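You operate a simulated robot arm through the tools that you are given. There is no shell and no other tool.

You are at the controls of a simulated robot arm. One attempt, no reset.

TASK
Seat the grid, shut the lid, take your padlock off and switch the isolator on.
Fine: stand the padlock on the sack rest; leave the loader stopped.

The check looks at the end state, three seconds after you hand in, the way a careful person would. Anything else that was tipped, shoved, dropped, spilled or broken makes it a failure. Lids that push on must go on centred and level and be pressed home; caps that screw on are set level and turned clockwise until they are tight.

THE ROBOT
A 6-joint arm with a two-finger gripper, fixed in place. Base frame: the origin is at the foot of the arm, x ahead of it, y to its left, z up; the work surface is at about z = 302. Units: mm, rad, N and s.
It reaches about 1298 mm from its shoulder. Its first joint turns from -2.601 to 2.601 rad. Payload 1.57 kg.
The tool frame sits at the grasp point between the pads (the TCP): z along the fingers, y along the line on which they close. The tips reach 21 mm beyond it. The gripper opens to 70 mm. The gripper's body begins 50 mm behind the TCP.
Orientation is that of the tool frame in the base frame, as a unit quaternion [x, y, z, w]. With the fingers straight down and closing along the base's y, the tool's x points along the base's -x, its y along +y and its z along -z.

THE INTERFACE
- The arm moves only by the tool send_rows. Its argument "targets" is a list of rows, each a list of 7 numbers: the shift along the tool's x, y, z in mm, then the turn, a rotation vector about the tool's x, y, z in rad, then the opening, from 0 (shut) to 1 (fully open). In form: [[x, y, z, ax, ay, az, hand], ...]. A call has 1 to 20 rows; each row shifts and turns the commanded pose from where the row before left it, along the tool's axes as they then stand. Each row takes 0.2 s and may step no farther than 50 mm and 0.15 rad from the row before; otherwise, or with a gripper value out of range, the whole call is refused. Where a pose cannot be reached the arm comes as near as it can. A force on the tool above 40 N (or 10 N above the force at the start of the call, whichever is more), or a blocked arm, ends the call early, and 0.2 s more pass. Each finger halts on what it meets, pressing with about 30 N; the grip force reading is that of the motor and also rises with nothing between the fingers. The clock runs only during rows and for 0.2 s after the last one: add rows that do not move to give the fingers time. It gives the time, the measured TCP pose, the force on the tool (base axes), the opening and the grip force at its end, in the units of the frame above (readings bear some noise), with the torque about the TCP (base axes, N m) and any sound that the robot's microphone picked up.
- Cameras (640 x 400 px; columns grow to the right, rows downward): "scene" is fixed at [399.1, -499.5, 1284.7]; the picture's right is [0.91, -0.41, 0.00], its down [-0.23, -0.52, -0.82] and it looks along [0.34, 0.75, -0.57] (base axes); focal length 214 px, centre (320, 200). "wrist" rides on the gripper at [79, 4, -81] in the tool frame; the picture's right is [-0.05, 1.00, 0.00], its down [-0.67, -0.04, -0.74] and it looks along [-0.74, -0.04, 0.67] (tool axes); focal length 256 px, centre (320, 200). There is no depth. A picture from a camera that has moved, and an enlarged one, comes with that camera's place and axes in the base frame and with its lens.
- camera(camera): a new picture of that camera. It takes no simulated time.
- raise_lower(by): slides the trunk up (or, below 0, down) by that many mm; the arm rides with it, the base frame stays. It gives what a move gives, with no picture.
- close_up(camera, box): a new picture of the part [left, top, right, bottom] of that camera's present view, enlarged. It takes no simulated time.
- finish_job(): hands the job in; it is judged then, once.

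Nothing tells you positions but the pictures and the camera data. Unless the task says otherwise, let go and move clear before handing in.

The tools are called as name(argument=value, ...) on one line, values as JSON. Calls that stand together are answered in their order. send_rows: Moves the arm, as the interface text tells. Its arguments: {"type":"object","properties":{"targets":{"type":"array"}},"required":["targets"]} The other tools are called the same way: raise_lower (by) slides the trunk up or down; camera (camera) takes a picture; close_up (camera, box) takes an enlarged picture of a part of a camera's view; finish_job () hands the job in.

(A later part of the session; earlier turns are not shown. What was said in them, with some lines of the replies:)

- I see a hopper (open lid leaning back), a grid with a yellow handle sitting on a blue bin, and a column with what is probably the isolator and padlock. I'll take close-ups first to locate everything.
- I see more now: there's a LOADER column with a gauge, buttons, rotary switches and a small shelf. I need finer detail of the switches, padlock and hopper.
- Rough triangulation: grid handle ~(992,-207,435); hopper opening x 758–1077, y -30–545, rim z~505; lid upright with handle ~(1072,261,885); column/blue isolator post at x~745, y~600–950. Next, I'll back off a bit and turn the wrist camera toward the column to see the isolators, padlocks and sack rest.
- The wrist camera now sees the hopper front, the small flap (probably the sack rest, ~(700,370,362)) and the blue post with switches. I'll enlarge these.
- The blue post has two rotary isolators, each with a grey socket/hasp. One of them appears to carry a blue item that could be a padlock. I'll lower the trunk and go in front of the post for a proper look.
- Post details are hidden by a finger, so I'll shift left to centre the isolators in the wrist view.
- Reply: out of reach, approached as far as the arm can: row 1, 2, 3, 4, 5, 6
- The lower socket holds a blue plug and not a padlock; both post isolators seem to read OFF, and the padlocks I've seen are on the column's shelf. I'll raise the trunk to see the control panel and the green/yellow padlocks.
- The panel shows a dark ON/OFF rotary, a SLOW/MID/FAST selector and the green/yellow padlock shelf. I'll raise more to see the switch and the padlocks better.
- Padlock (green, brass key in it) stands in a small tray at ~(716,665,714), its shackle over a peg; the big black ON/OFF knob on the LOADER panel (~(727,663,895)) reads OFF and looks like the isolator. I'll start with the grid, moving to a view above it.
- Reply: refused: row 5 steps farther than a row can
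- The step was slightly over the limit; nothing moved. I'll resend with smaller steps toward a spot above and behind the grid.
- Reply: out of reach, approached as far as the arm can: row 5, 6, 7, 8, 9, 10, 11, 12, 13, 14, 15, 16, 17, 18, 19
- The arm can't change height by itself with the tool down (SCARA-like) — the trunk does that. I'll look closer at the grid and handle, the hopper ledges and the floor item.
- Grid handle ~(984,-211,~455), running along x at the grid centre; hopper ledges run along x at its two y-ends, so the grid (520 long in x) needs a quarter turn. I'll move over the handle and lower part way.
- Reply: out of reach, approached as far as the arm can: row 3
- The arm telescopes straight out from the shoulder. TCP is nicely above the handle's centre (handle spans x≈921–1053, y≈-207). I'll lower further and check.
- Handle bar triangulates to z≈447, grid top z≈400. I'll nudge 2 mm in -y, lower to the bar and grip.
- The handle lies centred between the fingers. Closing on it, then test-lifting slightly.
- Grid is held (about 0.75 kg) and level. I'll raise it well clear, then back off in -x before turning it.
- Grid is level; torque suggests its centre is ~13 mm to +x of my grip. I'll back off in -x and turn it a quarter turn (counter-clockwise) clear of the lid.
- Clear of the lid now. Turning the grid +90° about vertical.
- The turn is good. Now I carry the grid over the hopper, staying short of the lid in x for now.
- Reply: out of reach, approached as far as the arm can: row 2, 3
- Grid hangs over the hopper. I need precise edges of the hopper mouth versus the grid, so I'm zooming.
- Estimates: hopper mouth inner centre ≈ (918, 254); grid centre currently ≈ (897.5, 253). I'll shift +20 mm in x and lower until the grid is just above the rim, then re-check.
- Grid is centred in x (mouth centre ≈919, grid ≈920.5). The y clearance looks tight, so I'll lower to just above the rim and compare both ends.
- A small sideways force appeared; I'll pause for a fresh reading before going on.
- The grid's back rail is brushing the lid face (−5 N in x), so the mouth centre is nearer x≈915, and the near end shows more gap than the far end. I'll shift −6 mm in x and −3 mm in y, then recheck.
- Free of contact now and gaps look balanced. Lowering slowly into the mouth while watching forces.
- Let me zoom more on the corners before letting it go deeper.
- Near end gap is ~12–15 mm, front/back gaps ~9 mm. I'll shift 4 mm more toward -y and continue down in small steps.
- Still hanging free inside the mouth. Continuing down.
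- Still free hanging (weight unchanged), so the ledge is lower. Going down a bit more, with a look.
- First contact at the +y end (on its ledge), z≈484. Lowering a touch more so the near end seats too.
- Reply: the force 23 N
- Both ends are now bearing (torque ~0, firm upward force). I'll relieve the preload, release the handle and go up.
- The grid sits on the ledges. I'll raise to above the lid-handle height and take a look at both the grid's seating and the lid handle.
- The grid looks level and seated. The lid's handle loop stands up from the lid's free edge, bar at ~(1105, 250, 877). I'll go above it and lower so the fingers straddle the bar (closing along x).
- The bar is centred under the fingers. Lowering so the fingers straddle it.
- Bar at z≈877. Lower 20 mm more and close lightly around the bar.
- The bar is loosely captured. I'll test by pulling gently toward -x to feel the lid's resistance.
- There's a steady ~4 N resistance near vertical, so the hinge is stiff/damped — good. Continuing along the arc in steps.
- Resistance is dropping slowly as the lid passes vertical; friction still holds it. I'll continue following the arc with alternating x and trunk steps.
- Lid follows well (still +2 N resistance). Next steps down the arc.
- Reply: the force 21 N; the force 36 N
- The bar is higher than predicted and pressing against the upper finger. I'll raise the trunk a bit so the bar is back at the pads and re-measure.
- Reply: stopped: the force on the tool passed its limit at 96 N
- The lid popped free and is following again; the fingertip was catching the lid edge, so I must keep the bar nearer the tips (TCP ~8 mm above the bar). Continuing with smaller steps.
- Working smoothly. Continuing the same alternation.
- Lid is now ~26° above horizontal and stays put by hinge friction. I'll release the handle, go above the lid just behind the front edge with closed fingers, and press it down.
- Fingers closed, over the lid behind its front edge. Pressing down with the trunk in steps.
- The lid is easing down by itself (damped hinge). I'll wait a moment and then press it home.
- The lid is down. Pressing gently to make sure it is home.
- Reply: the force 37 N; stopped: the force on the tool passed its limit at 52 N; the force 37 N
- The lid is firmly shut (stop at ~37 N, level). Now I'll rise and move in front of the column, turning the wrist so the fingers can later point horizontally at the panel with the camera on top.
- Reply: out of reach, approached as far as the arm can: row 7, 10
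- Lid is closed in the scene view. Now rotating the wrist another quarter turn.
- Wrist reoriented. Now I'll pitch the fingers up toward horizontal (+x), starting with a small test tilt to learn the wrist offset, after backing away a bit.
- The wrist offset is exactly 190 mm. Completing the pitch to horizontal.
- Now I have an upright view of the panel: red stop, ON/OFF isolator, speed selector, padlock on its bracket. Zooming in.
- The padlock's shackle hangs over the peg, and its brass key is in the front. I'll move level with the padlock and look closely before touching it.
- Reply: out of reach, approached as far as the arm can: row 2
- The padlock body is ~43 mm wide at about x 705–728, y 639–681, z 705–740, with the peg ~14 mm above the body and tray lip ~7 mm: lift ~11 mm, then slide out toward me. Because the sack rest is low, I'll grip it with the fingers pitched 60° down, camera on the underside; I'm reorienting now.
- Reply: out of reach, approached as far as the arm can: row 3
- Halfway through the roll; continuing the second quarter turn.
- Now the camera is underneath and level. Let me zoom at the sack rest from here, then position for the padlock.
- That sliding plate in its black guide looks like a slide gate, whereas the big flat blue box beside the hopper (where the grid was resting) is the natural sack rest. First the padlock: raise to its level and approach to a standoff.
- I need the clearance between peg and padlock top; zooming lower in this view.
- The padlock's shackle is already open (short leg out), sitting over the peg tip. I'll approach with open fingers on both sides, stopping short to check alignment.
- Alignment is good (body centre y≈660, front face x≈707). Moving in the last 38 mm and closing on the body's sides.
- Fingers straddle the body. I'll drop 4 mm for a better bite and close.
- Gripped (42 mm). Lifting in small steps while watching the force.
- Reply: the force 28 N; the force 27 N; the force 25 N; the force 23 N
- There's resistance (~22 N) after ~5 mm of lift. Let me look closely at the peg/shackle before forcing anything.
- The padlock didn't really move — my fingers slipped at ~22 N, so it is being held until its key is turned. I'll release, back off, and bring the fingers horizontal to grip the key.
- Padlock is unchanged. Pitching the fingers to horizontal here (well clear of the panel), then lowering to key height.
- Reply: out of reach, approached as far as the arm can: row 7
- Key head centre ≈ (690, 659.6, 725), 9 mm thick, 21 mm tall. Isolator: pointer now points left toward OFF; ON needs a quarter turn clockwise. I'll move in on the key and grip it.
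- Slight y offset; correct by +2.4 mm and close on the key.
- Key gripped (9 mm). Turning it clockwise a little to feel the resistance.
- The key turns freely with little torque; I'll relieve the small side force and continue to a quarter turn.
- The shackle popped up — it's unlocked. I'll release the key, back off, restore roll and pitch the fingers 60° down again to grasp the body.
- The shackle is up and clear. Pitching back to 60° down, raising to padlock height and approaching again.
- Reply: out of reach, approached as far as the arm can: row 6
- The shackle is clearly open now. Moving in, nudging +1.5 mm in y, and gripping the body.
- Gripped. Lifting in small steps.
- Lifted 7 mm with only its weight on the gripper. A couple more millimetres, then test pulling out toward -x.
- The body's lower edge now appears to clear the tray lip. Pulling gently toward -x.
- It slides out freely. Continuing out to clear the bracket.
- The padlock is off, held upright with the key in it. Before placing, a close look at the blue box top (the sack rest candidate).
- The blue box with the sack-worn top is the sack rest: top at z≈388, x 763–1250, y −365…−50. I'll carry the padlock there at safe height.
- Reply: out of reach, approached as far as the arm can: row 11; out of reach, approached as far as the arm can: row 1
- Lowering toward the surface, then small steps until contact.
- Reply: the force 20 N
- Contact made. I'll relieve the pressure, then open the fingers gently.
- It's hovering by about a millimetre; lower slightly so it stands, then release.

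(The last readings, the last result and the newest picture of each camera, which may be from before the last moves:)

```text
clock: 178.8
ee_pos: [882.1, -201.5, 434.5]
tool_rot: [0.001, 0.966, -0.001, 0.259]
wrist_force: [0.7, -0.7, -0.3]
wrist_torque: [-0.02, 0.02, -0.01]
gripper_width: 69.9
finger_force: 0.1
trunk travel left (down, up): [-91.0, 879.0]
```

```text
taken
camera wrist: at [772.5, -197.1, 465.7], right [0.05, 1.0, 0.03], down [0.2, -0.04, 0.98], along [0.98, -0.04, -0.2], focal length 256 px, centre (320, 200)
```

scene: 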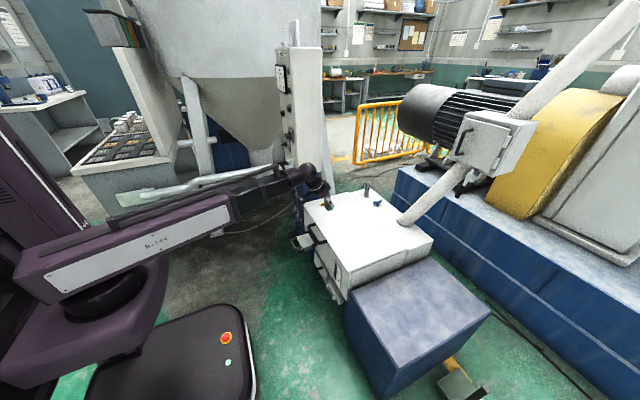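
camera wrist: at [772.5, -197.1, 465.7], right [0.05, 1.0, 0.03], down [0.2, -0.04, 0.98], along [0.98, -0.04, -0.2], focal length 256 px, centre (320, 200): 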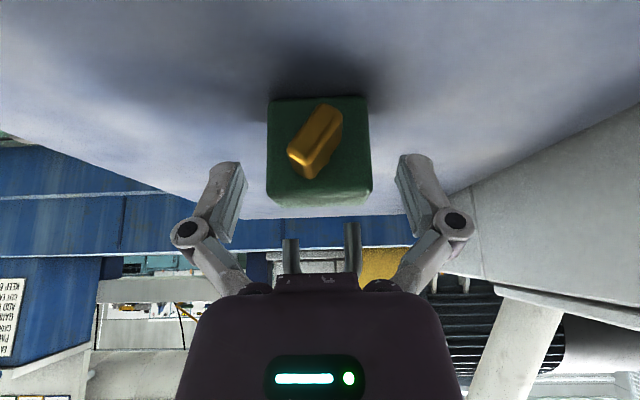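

Padlock stands on its own. Backing straight off in -x, then up.

send_rows(targets=[[13, 0, -7.5, 0, 0, 0, 1], [26, 0, -15, 0, 0, 0, 1], [35, 0, -20, 0, 0, 0, 1], [38, 0, -22, 0, 0, 0, 1], [38, 0, -22, 0, 0, 0, 1], [0, 0, 0, 0, 0, 0, 1]])

camera(camera="wrist")

close_up(camera="scene", box=[350, 240, 450, 330])

```text
clock: 180.2
ee_pos: [705.4, -202.3, 435.1]
tool_rot: [0.0, 0.966, 0.0, 0.26]
wrist_force: [0.2, -0.5, 0.3]
wrist_torque: [0.05, -0.01, 0.0]
gripper_width: 69.8
finger_force: 0.2
trunk travel left (down, up): [-91.0, 879.0]
```

```text
taken
camera wrist: at [596.9, -198.3, 465.7], right [0.05, 1.0, 0.03], down [0.2, -0.04, 0.98], along [0.98, -0.04, -0.2], focal length 256 px, centre (320, 200)
```

wrist: 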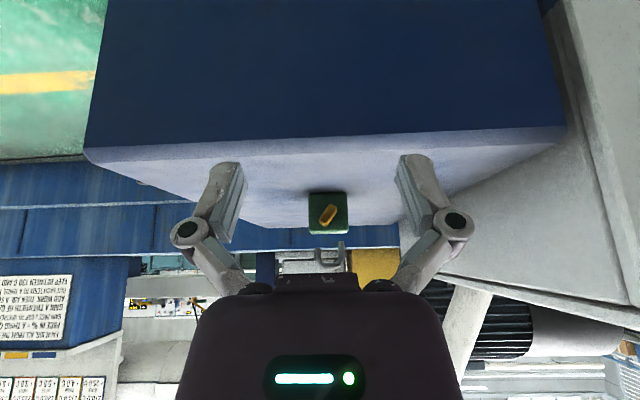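

```text
4.44 times, centred on (400, 285) of scene
camera zoom: at [399.1, -499.5, 1284.7], right [0.91, -0.41, 0.0], down [-0.23, -0.52, -0.82], along [0.34, 0.75, -0.57], focal length 953 px, centre (-36, -178)
```

zoom: 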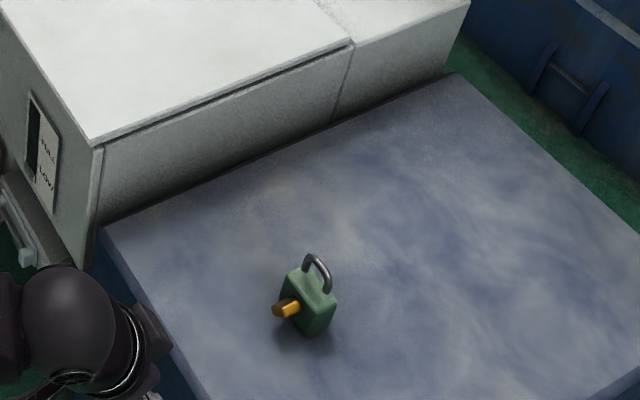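

The padlock stands upright on the sack rest. Now to the isolator: raise, level the fingers and travel back in front of the panel.

raise_lower(by=300)

send_rows(targets=[[-27, 0, -1.93, 0, -0.1428, 0, 1], [-27, 0, -1.93, 0, -0.1428, 0, 1], [-27, 0, -1.93, 0, -0.1428, 0, 1], [-27, 0, -1.93, 0, -0.1428, 0, 1], [-27, 0, -1.93, 0, -0.1428, 0, 1], [-27, 0, -1.93, 0, -0.1428, 0, 1], [-27, 0, -1.93, 0, -0.1428, 0, 1], [-9, 0, -0.2, 0, -0.0476, 0, 1], [0, 0, -46, 0, 0, 0, 1], [0, 0, -46, 0, 0, 0, 1], [0, 0, -46, 0, 0, 0, 1], [0, 0, -46, 0, 0, 0, 1], [0, 0, -46, 0, 0, 0, 1], [0, 0, 0, 0, 0, 0, 1]])

camera(camera="scene")

```text
clock: 183.2
ee_pos: [705.8, -202.4, 734.2]
tool_rot: [0.001, 0.966, 0.0, 0.26]
wrist_force: [0.3, -0.1, -0.7]
wrist_torque: [-0.03, -0.01, 0.01]
gripper_width: 69.8
finger_force: 0.1
trunk travel left (down, up): [-391.0, 579.0]
```

```text
clock: 186.2
ee_pos: [655.9, -249.2, 896.4]
tool_rot: [0.0, 0.707, 0.0, 0.708]
wrist_force: [0.3, -0.2, -0.2]
wrist_torque: [0.01, -0.01, 0.03]
gripper_width: 70.0
finger_force: 0.0
out of reach, approached as far as the arm can: row 7, 11, 12, 13
trunk travel left (down, up): [-391.0, 579.0]
```

```text
taken
```

scene: 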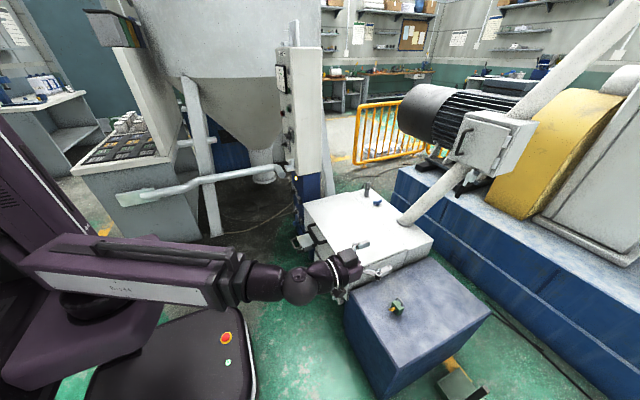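

The arm hit its minimum reach; I'll route slightly farther out, then across and back in.

send_rows(targets=[[0, 0, 42.5, 0, 0, 0, 1], [0, 0, 42.5, 0, 0, 0, 1], [0, 0, 42.5, 0, 0, 0, 1], [0, 0, 42.5, 0, 0, 0, 1], [0, 45, 0, 0, 0, 0, 1], [0, 45, 0, 0, 0, 0, 1], [0, 45, 0, 0, 0, 0, 1], [0, 45, 0, 0, 0, 0, 1], [0, 45, 0, 0, 0, 0, 1], [0, 45, 0, 0, 0, 0, 1], [0, 45, 0, 0, 0, 0, 1], [0, 45, 0, 0, 0, 0, 1], [0, 45, 0, 0, 0, 0, 1], [0, 45, 0, 0, 0, 0, 1], [0, 45, 0, 0, 0, 0, 1], [0, 45, 0, 0, 0, 0, 1], [0, 0, 0, 0, 0, 0, 1]])

camera(camera="scene")

```text
clock: 189.8
ee_pos: [829.0, 290.9, 896.6]
tool_rot: [0.001, 0.706, -0.001, 0.708]
wrist_force: [0.8, -0.3, -1.0]
wrist_torque: [-0.03, 0.0, 0.01]
gripper_width: 69.9
finger_force: 0.1
out of reach, approached as far as the arm can: row 12
trunk travel left (down, up): [-391.0, 579.0]
```

```text
taken
```

scene: 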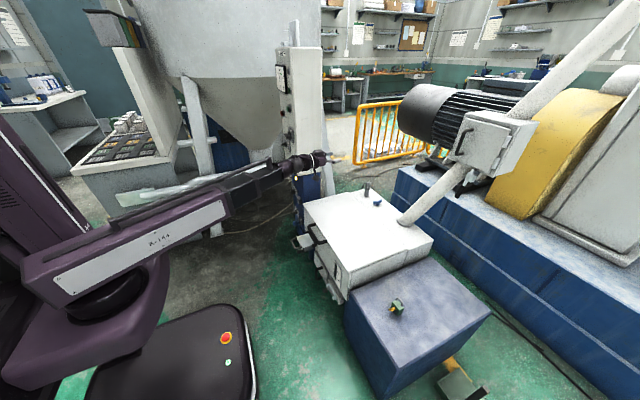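

send_rows(targets=[[0, 30, -38, 0, 0, 0, 1], [0, 30, -38, 0, 0, 0, 1], [0, 30, -38, 0, 0, 0, 1], [0, 30, -38, 0, 0, 0, 1], [0, 30, -38, 0, 0, 0, 1], [0, 44.4, -10, 0, 0, 0, 1], [0, 44.4, -10, 0, 0, 0, 1], [0, 44.4, -10, 0, 0, 0, 1], [0, 44.4, -10, 0, 0, 0, 1], [0, 44.4, -10, 0, 0, 0, 1], [0, 0, 0, 0, 0, 0, 1]])

camera(camera="wrist")

close_up(camera="wrist", box=[250, 20, 390, 130])

```text
clock: 192.2
ee_pos: [588.5, 661.8, 895.3]
tool_rot: [0.001, 0.707, -0.001, 0.707]
wrist_force: [-0.5, -0.3, -1.0]
wrist_torque: [-0.02, -0.01, 0.02]
gripper_width: 69.9
finger_force: 0.0
trunk travel left (down, up): [-391.0, 579.0]
```

```text
taken
camera wrist: at [506.9, 667.1, 816.8], right [0.0, 1.0, 0.05], down [-0.74, -0.03, 0.67], along [0.67, -0.04, 0.74], focal length 256 px, centre (320, 200)
```

wrist: 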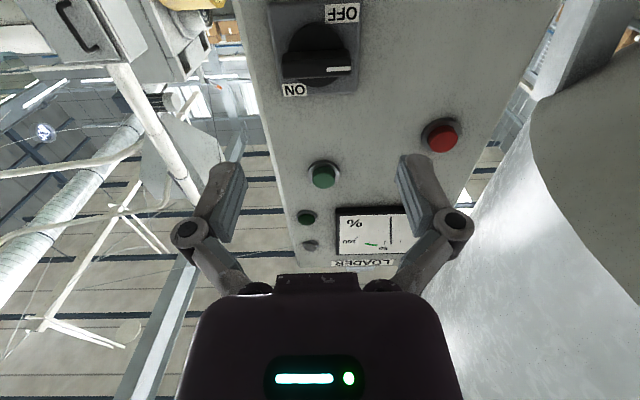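

```text
3.64 times, centred on (320, 75) of wrist
camera zoom: at [506.9, 667.1, 816.8], right [0.0, 1.0, 0.05], down [-0.74, -0.03, 0.67], along [0.67, -0.04, 0.74], focal length 931 px, centre (320, 654)
```

zoom: 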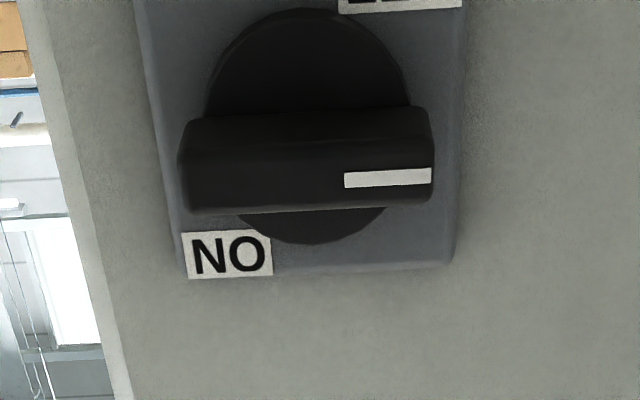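

Knob bar: centre ≈ (x 706–733, y 659.6, z 894.5), about 52 mm long and ~12 mm thick, pointing at OFF (left). I'll roll the gripper a quarter turn so it closes vertically on the bar.

send_rows(targets=[[0, 0, 0, 0, 0, -0.1428, 1], [0, 0, 0, 0, 0, -0.1428, 1], [0, 0, 0, 0, 0, -0.1428, 1], [0, 0, 0, 0, 0, -0.1428, 1], [0, 0, 0, 0, 0, -0.1428, 1], [0, 0, 0, 0, 0, -0.1428, 1], [0, 0, 0, 0, 0, -0.1428, 1], [0, 0, 0, 0, 0, -0.1428, 1], [0, 0, 0, 0, 0, -0.1428, 1], [0, 0, 0, 0, 0, -0.1428, 1], [0, 0, 0, 0, 0, -0.1428, 1], [2, 0, 0, 0, 0, 0, 0.8], [0, 0, 30, 0, 0, 0, 0.65], [0, 0, 30, 0, 0, 0, 0.65], [0, 0, 0, 0, 0, 0, 0.65], [0, 0, 0, 0, 0, 0, 0.65]])

camera(camera="wrist")

close_up(camera="scene", box=[250, 115, 310, 155])

```text
clock: 195.7
ee_pos: [651.1, 662.7, 899.0]
tool_rot: [-0.465, 0.526, -0.472, 0.533]
wrist_force: [1.0, 0.0, -0.3]
wrist_torque: [0.0, 0.0, -0.01]
gripper_width: 45.5
finger_force: 0.0
out of reach, approached as far as the arm can: row 8, 11, 12
trunk travel left (down, up): [-391.0, 579.0]
```

```text
taken
camera wrist: at [568.7, 584.4, 884.0], right [0.02, 0.18, -0.98], down [-0.75, 0.66, 0.1], along [0.67, 0.73, 0.14], focal length 256 px, centre (320, 200)
```

wrist: 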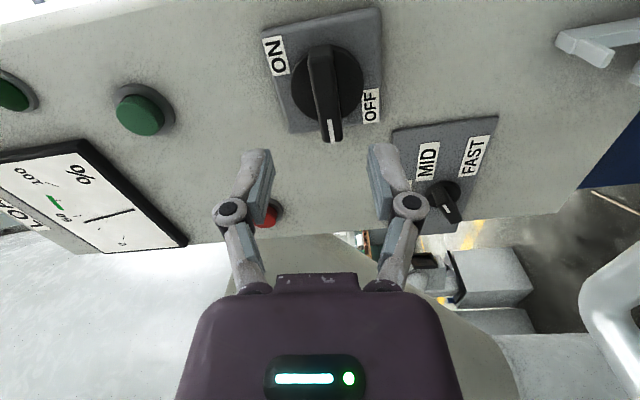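

```text
10.00 times, centred on (280, 135) of scene
camera zoom: at [399.1, -499.5, 1284.7], right [0.91, -0.41, 0.0], down [-0.23, -0.52, -0.82], along [0.34, 0.75, -0.57], focal length 2145 px, centre (720, 850)
```

zoom: 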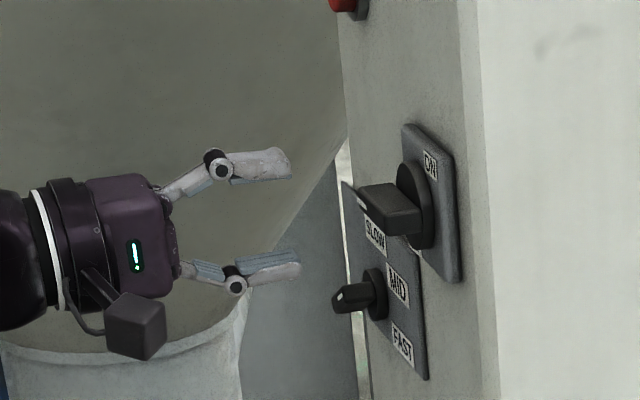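

The roll came up a few degrees short; trimming roll/pitch and position before gripping.

send_rows(targets=[[0, 1.3, 0, -0.007, 0, -0.06, 0.65], [1.5, 1.4, 0, -0.007, 0, -0.06, 0.65], [1.5, 0, 0, 0, 0, 0, 0.65], [0, 0, 0, 0, 0, 0, 0.65], [0, 0, 0, 0, 0, 0, 0.65]])

camera(camera="wrist")

close_up(camera="wrist", box=[220, 0, 420, 160])

```text
clock: 196.8
ee_pos: [650.2, 657.9, 903.1]
tool_rot: [-0.463, 0.516, -0.481, 0.537]
wrist_force: [-0.7, -0.2, -0.8]
wrist_torque: [0.01, 0.0, 0.03]
gripper_width: 45.3
finger_force: 0.1
out of reach, approached as far as the arm can: row 1, 2
trunk travel left (down, up): [-391.0, 579.0]
```

```text
taken
camera wrist: at [570.0, 579.2, 887.3], right [0.04, 0.16, -0.99], down [-0.75, 0.66, 0.08], along [0.66, 0.74, 0.14], focal length 256 px, centre (320, 200)
```

wrist: 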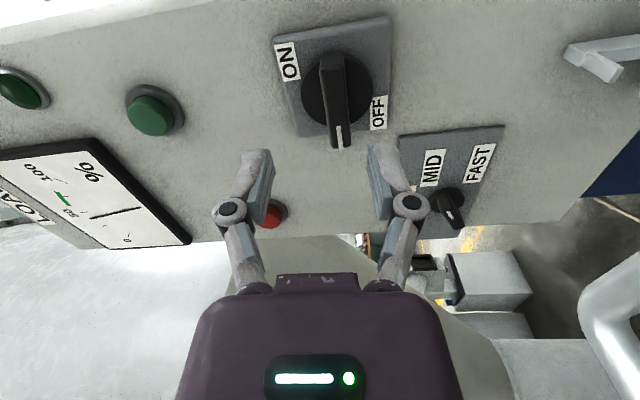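

```text
2.50 times, centred on (320, 80) of wrist
camera zoom: at [570.0, 579.2, 887.3], right [0.04, 0.16, -0.99], down [-0.75, 0.66, 0.08], along [0.66, 0.74, 0.14], focal length 640 px, centre (320, 500)
```

zoom: 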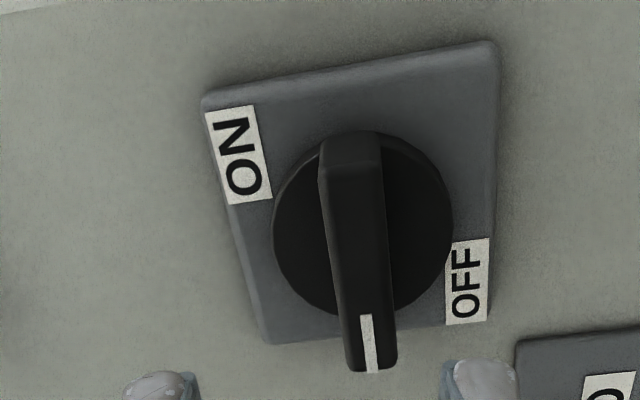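

I've hit the wrist-roll limit ~6° short, which is acceptable for gripping. I'll back off the roll slightly and level the pitch.

send_rows(targets=[[0.4, 3.6, -0.14, -0.0192, 0.002, 0.03, 0.65], [0.4, 3.6, -0.14, -0.0192, 0.002, 0.03, 0.65], [0, 0, 0, 0, 0, 0, 0.65], [0, 0, 0, 0, 0, 0, 0.65]])

close_up(camera="wrist", box=[220, 0, 420, 160])

```text
clock: 197.8
ee_pos: [650.4, 657.0, 894.7]
tool_rot: [-0.457, 0.54, -0.455, 0.54]
wrist_force: [0.2, -0.1, -0.4]
wrist_torque: [-0.01, 0.03, 0.03]
gripper_width: 45.7
finger_force: 0.1
trunk travel left (down, up): [-391.0, 579.0]
```

```text
2.50 times, centred on (320, 80) of wrist
camera zoom: at [569.7, 579.5, 878.6], right [0.0, 0.22, -0.98], down [-0.75, 0.65, 0.15], along [0.67, 0.73, 0.16], focal length 640 px, centre (320, 500)
```

zoom: 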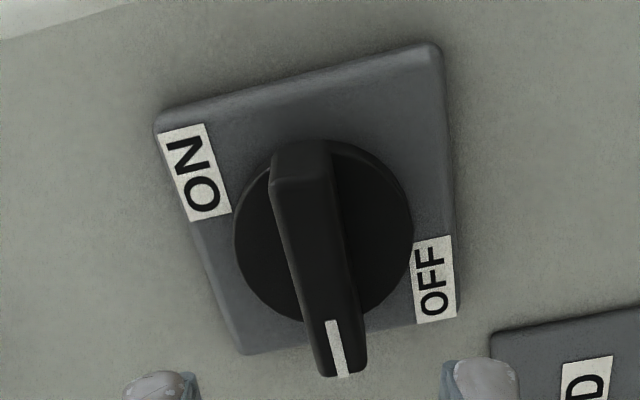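

Level now, roll 80°. Moving in onto the knob bar and closing.

send_rows(targets=[[-2.4, 0.4, 18, 0, 0, 0, 0.65], [0, 0, 18, 0, 0, 0, 0.65], [0, 0, 17, 0, 0, 0, 0.65], [0, 0, 0, 0, 0, 0, 0.65]])

camera(camera="wrist")

close_up(camera="scene", box=[262, 120, 310, 152])

```text
clock: 198.8
ee_pos: [703.8, 659.7, 894.4]
tool_rot: [-0.456, 0.54, -0.457, 0.541]
wrist_force: [-0.3, 0.7, 0.5]
wrist_torque: [-0.01, 0.01, 0.04]
gripper_width: 45.3
finger_force: 0.0
trunk travel left (down, up): [-391.0, 579.0]
```

```text
taken
camera wrist: at [622.3, 582.3, 878.7], right [0.0, 0.22, -0.98], down [-0.75, 0.65, 0.15], along [0.67, 0.73, 0.16], focal length 256 px, centre (320, 200)
```

wrist: 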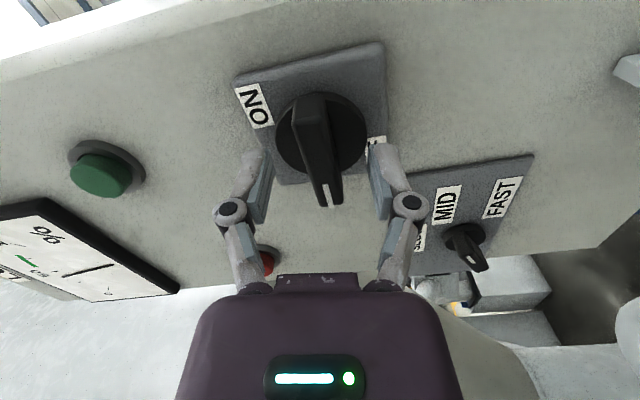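

```text
12.50 times, centred on (286, 136) of scene
camera zoom: at [399.1, -499.5, 1284.7], right [0.91, -0.41, 0.0], down [-0.23, -0.52, -0.82], along [0.34, 0.75, -0.57], focal length 2681 px, centre (745, 1000)
```

zoom: 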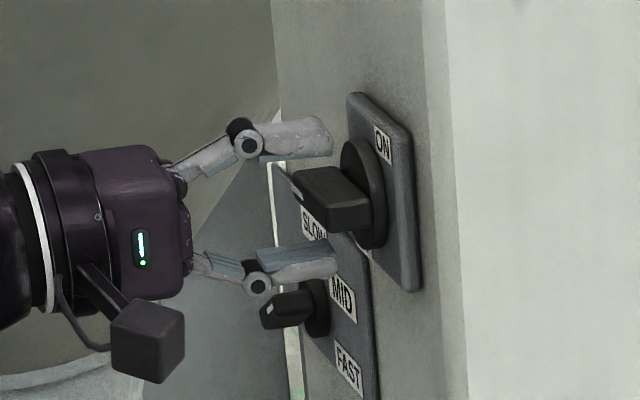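

The bar is centred between the fingers. Closing.

send_rows(targets=[[0, 0, 2, 0, 0, 0, 0.4], [0, 0, 0, 0, 0, 0, 0.2], [0, 0, 0, 0, 0, 0, 0.05], [0, 0, 0, 0, 0, 0, 0], [0, 0, 0, 0, 0, 0, 0]])

camera(camera="wrist")

```text
clock: 200.1
ee_pos: [705.8, 661.2, 894.4]
tool_rot: [-0.457, 0.54, -0.456, 0.54]
wrist_force: [-0.9, 0.2, -5.1]
wrist_torque: [-0.02, -0.01, 0.6]
gripper_width: 13.7
finger_force: 32.2
trunk travel left (down, up): [-391.0, 579.0]
```

```text
taken
camera wrist: at [625.5, 582.4, 878.3], right [0.0, 0.22, -0.98], down [-0.75, 0.65, 0.15], along [0.67, 0.73, 0.16], focal length 256 px, centre (320, 200)
```

wrist: 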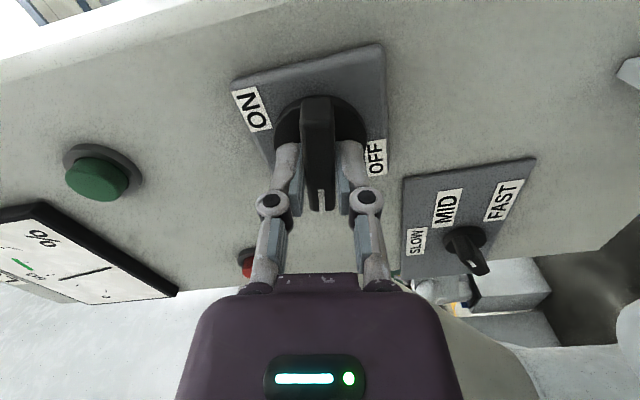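

Gripped (13.7 mm). Turning clockwise in stages.

send_rows(targets=[[0, 0, 0, 0, 0, 0.08, 0], [0, 0, 0, 0, 0, 0.08, 0], [0, 0, 0, 0, 0, 0.08, 0], [0, 0, 0, 0, 0, 0.08, 0], [0, 0, 0, 0, 0, 0.08, 0], [0, 0, 0, 0, 0, 0, 0]])

camera(camera="wrist")

close_up(camera="scene", box=[262, 120, 310, 152])

```text
clock: 201.4
ee_pos: [707.5, 659.8, 895.5]
tool_rot: [-0.34, 0.62, -0.338, 0.621]
wrist_force: [9.0, 3.2, 2.8]
wrist_torque: [0.0, -0.3, 0.4]
gripper_width: 14.1
finger_force: 32.1
trunk travel left (down, up): [-391.0, 579.0]
```

```text
taken
camera wrist: at [625.3, 595.3, 849.6], right [0.0, 0.58, -0.81], down [-0.75, 0.54, 0.39], along [0.67, 0.61, 0.43], focal length 256 px, centre (320, 200)
```

wrist: 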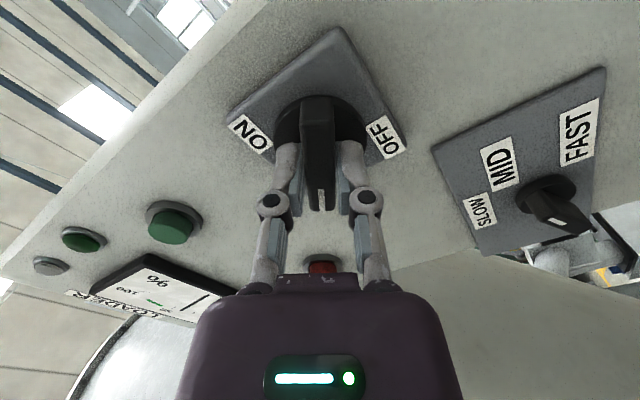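

```text
12.50 times, centred on (286, 136) of scene
camera zoom: at [399.1, -499.5, 1284.7], right [0.91, -0.41, 0.0], down [-0.23, -0.52, -0.82], along [0.34, 0.75, -0.57], focal length 2681 px, centre (745, 1000)
```

zoom: 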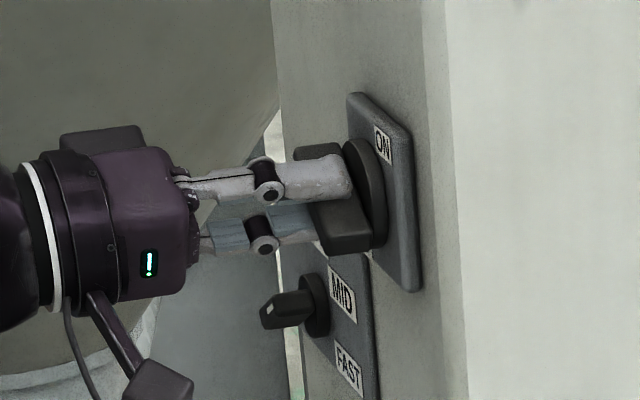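

Turning well. Continuing to the quarter turn.

send_rows(targets=[[0, 0, 0, 0, 0, 0.1, 0], [0, 0, 0, 0, 0, 0.1, 0], [0, 0, 0, 0, 0, 0.1, 0], [0, 0, 0, 0, 0, 0.1, 0], [0, 0, 0, 0, 0, 0.1, 0], [0, 0, 0, 0, 0, 0.1, 0], [0, 0, 0, 0, 0, 0.1, 0], [0, 0, 0, 0, 0, 0, 0]])

send_rows(targets=[[0, 0, 0, 0, 0, 0.08, 0], [0, 0, 0, 0, 0, 0.08, 0], [0, 0, 0, 0, 0, 0.08, 0], [0, 0, 0, 0, 0, 0.06, 0], [0, 0, 0, 0, 0, 0, 0]])

camera(camera="wrist")

close_up(camera="scene", box=[262, 120, 310, 152])

```text
clock: 203.2
ee_pos: [705.9, 660.4, 895.7]
tool_rot: [-0.108, 0.699, -0.105, 0.699]
wrist_force: [20.1, 11.2, 15.1]
wrist_torque: [0.01, -0.34, 0.21]
gripper_width: 14.1
finger_force: 32.3
trunk travel left (down, up): [-391.0, 579.0]
```

```text
clock: 204.4
ee_pos: [705.7, 660.1, 896.1]
tool_rot: [-0.001, 0.708, -0.001, 0.706]
wrist_force: [19.5, 10.7, 14.5]
wrist_torque: [0.02, 0.03, 0.17]
gripper_width: 13.8
finger_force: 32.1
trunk travel left (down, up): [-391.0, 579.0]
```

```text
taken
camera wrist: at [624.7, 663.3, 816.6], right [0.0, 1.0, 0.05], down [-0.74, -0.04, 0.67], along [0.67, -0.04, 0.74], focal length 256 px, centre (320, 200)
```

wrist: 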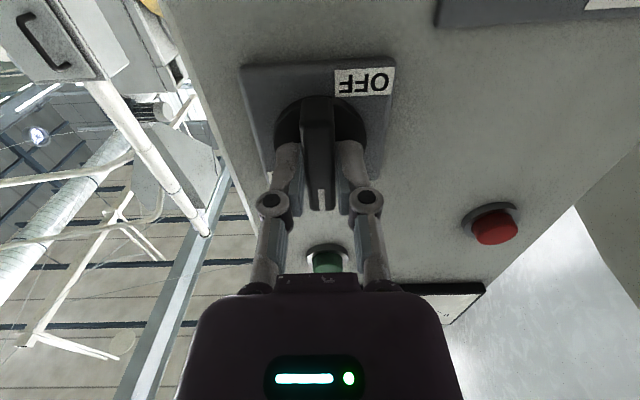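

```text
12.50 times, centred on (286, 136) of scene
camera zoom: at [399.1, -499.5, 1284.7], right [0.91, -0.41, 0.0], down [-0.23, -0.52, -0.82], along [0.34, 0.75, -0.57], focal length 2681 px, centre (745, 1000)
```

zoom: 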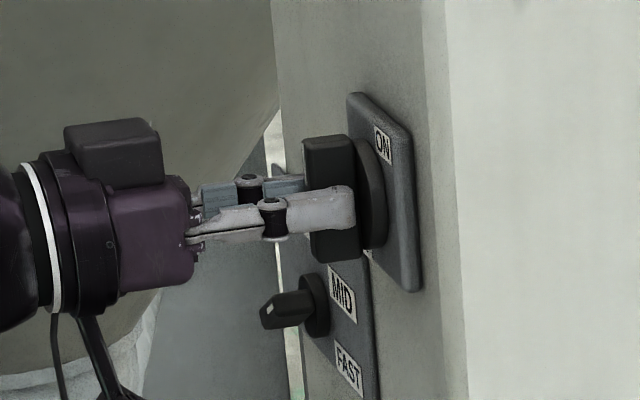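

The pointer is now straight up by ON. A tiny extra nudge to feel for the end stop.

send_rows(targets=[[0, 0, 0, 0, 0, 0.05, 0], [0, 0, 0, 0, 0, 0, 0]])

close_up(camera="wrist", box=[220, 40, 420, 220])

```text
clock: 205.1
ee_pos: [705.6, 660.7, 894.5]
tool_rot: [0.017, 0.708, 0.016, 0.706]
wrist_force: [14.2, 5.4, 5.7]
wrist_torque: [-0.59, -0.35, 0.09]
gripper_width: 14.5
finger_force: 32.1
trunk travel left (down, up): [-391.0, 579.0]
```

```text
2.22 times, centred on (320, 130) of wrist
camera zoom: at [624.6, 667.3, 816.6], right [0.0, 0.99, 0.1], down [-0.74, -0.07, 0.67], along [0.67, -0.07, 0.74], focal length 569 px, centre (320, 356)
```

zoom: 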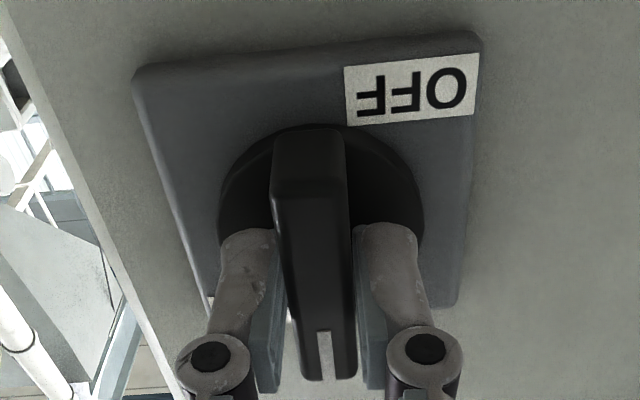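

There's the end stop (torque rises): the isolator is at ON. Relax, release and back straight out.

send_rows(targets=[[0, 0, 0, 0, 0, -0.03, 0], [0, 0, 0, 0, 0, 0, 0.3], [0, 0, 0, 0, 0, 0, 0.5], [0, 0, 0, 0, 0, 0, 0.5], [0, 0, -20, 0, 0, 0, 0.5], [0, 0, -40, 0, 0, 0, 0.5], [0, 0, -40, 0, 0, 0, 0.5], [0, 0, -20, 0, 0, 0, 0.5], [0, 0, 0, 0, 0, 0, 0.5]])

camera(camera="wrist")

close_up(camera="wrist", box=[240, 0, 400, 120])

close_up(camera="scene", box=[270, 50, 318, 170])

```text
clock: 207.1
ee_pos: [584.1, 660.8, 894.9]
tool_rot: [0.005, 0.707, 0.007, 0.707]
wrist_force: [-0.1, -1.2, 0.3]
wrist_torque: [-0.02, 0.03, 0.0]
gripper_width: 35.1
finger_force: 0.0
trunk travel left (down, up): [-391.0, 579.0]
```

```text
taken
camera wrist: at [503.3, 666.0, 817.0], right [0.0, 1.0, 0.07], down [-0.74, -0.05, 0.67], along [0.67, -0.05, 0.74], focal length 256 px, centre (320, 200)
```

wrist: 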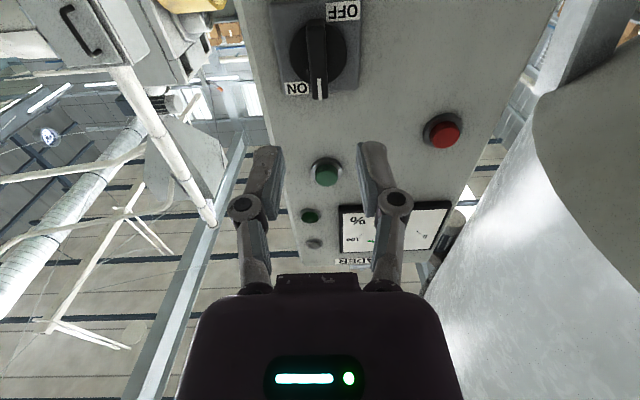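

```text
3.33 times, centred on (320, 60) of wrist
camera zoom: at [503.3, 666.0, 817.0], right [0.0, 1.0, 0.07], down [-0.74, -0.05, 0.67], along [0.67, -0.05, 0.74], focal length 853 px, centre (320, 667)
```

zoom: 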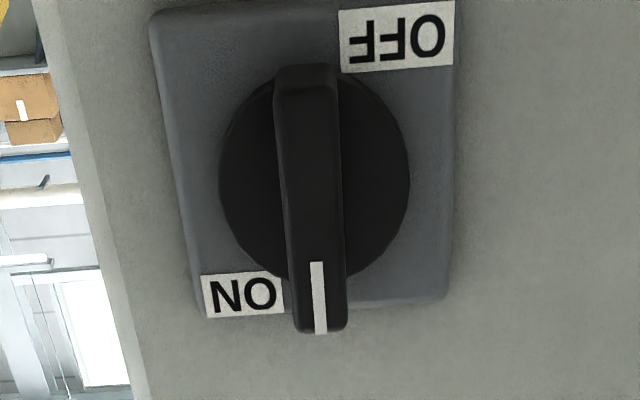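

```text
3.33 times, centred on (294, 110) of scene
camera zoom: at [399.1, -499.5, 1284.7], right [0.91, -0.41, 0.0], down [-0.23, -0.52, -0.82], along [0.34, 0.75, -0.57], focal length 715 px, centre (407, 500)
```

zoom: 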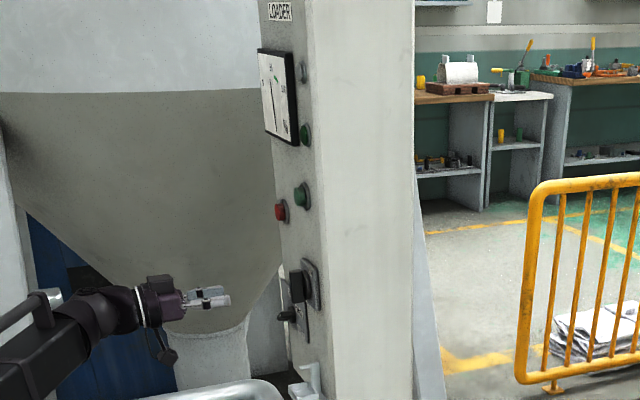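

Pointer is at ON; start button untouched. A final check of lid, padlock and surroundings before handing in.

close_up(camera="scene", box=[290, 180, 500, 340])

close_up(camera="scene", box=[375, 285, 423, 330])

close_up(camera="scene", box=[330, 240, 430, 300])

close_up(camera="wrist", box=[290, 140, 470, 280])

```text
2.50 times, centred on (395, 260) of scene
camera zoom: at [399.1, -499.5, 1284.7], right [0.91, -0.41, 0.0], down [-0.23, -0.52, -0.82], along [0.34, 0.75, -0.57], focal length 536 px, centre (132, 50)
```

zoom: 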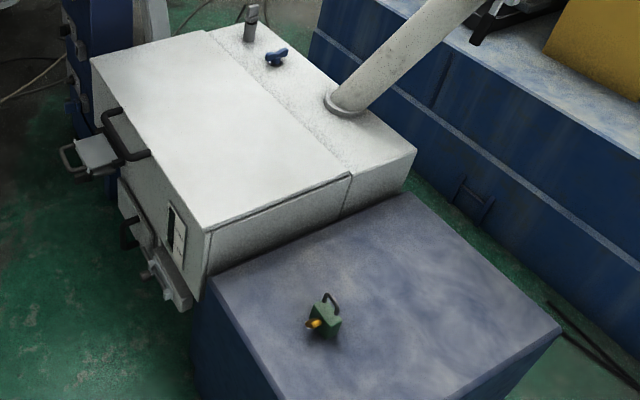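

```text
8.89 times, centred on (399, 308) of scene
camera zoom: at [399.1, -499.5, 1284.7], right [0.91, -0.41, 0.0], down [-0.23, -0.52, -0.82], along [0.34, 0.75, -0.57], focal length 1906 px, centre (-382, -756)
```

zoom: 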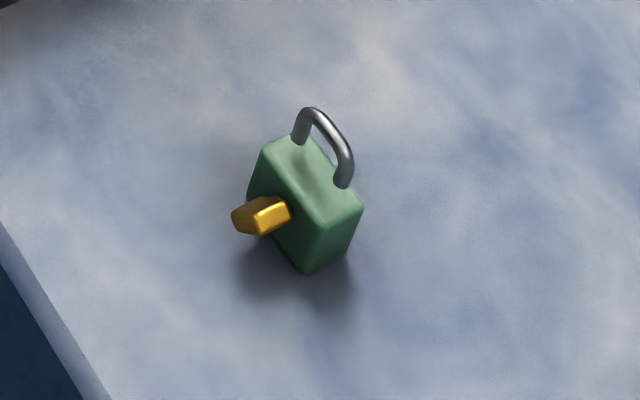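

```text
6.40 times, centred on (380, 270) of scene
camera zoom: at [399.1, -499.5, 1284.7], right [0.91, -0.41, 0.0], down [-0.23, -0.52, -0.82], along [0.34, 0.75, -0.57], focal length 1373 px, centre (-64, -248)
```

zoom: 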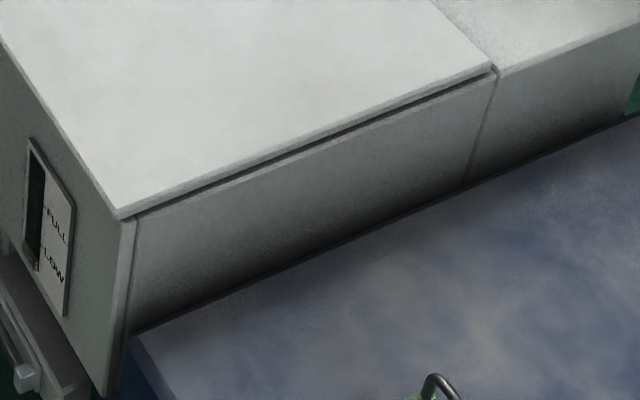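

```text
2.86 times, centred on (380, 210) of wrist
camera zoom: at [503.3, 666.0, 817.0], right [0.0, 1.0, 0.07], down [-0.74, -0.05, 0.67], along [0.67, -0.05, 0.74], focal length 731 px, centre (149, 171)
```

zoom: 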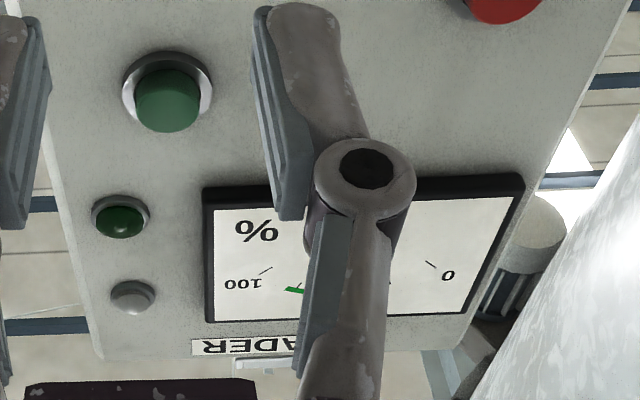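

Everything checks out:

- **Grid:** it's seated on both ledges.
- **Lid:** it's shut flush.
- **Padlock:** it's standing on the sack rest.
- **Isolator:** it's at ON, turned to its end stop.
- **Loader:** the start button is untouched and the run lamp is dark.

The gripper is clear, so I'm handing in.

finish_job()

```text
The job is handed in.
```

I've finished all four steps and handed the job in; I haven't seen the verdict.

- **Grid:** it's on both hopper ledges. Both ends took load when I set it down, but I couldn't see the near ledge directly.
- **Lid:** it's shut and pressed home. On the way down a fingertip caught the lid edge, and the force spiked to about 96 N before it came free. I saw no damage.
- **Padlock:** it was locked, so I turned its key until the shackle opened, then lifted it off the bracket. Before that, I tried lifting it while it was still locked and my fingers slipped on it; it didn't move.
- **Sack rest:** the padlock is standing upright on the flat blue box beside the hopper. Nothing was labelled "sack rest". I chose the box because its top looks worn by sacks; the small plate on the hopper front looked like a slide gate.
- **Isolator:** I took it to be the large ON/OFF knob on the LOADER panel, not the two smaller switches on the blue post. I turned it clockwise to its end stop and it points to ON.
- **Loader:** still stopped. I didn't press start, and its run lamp is dark.
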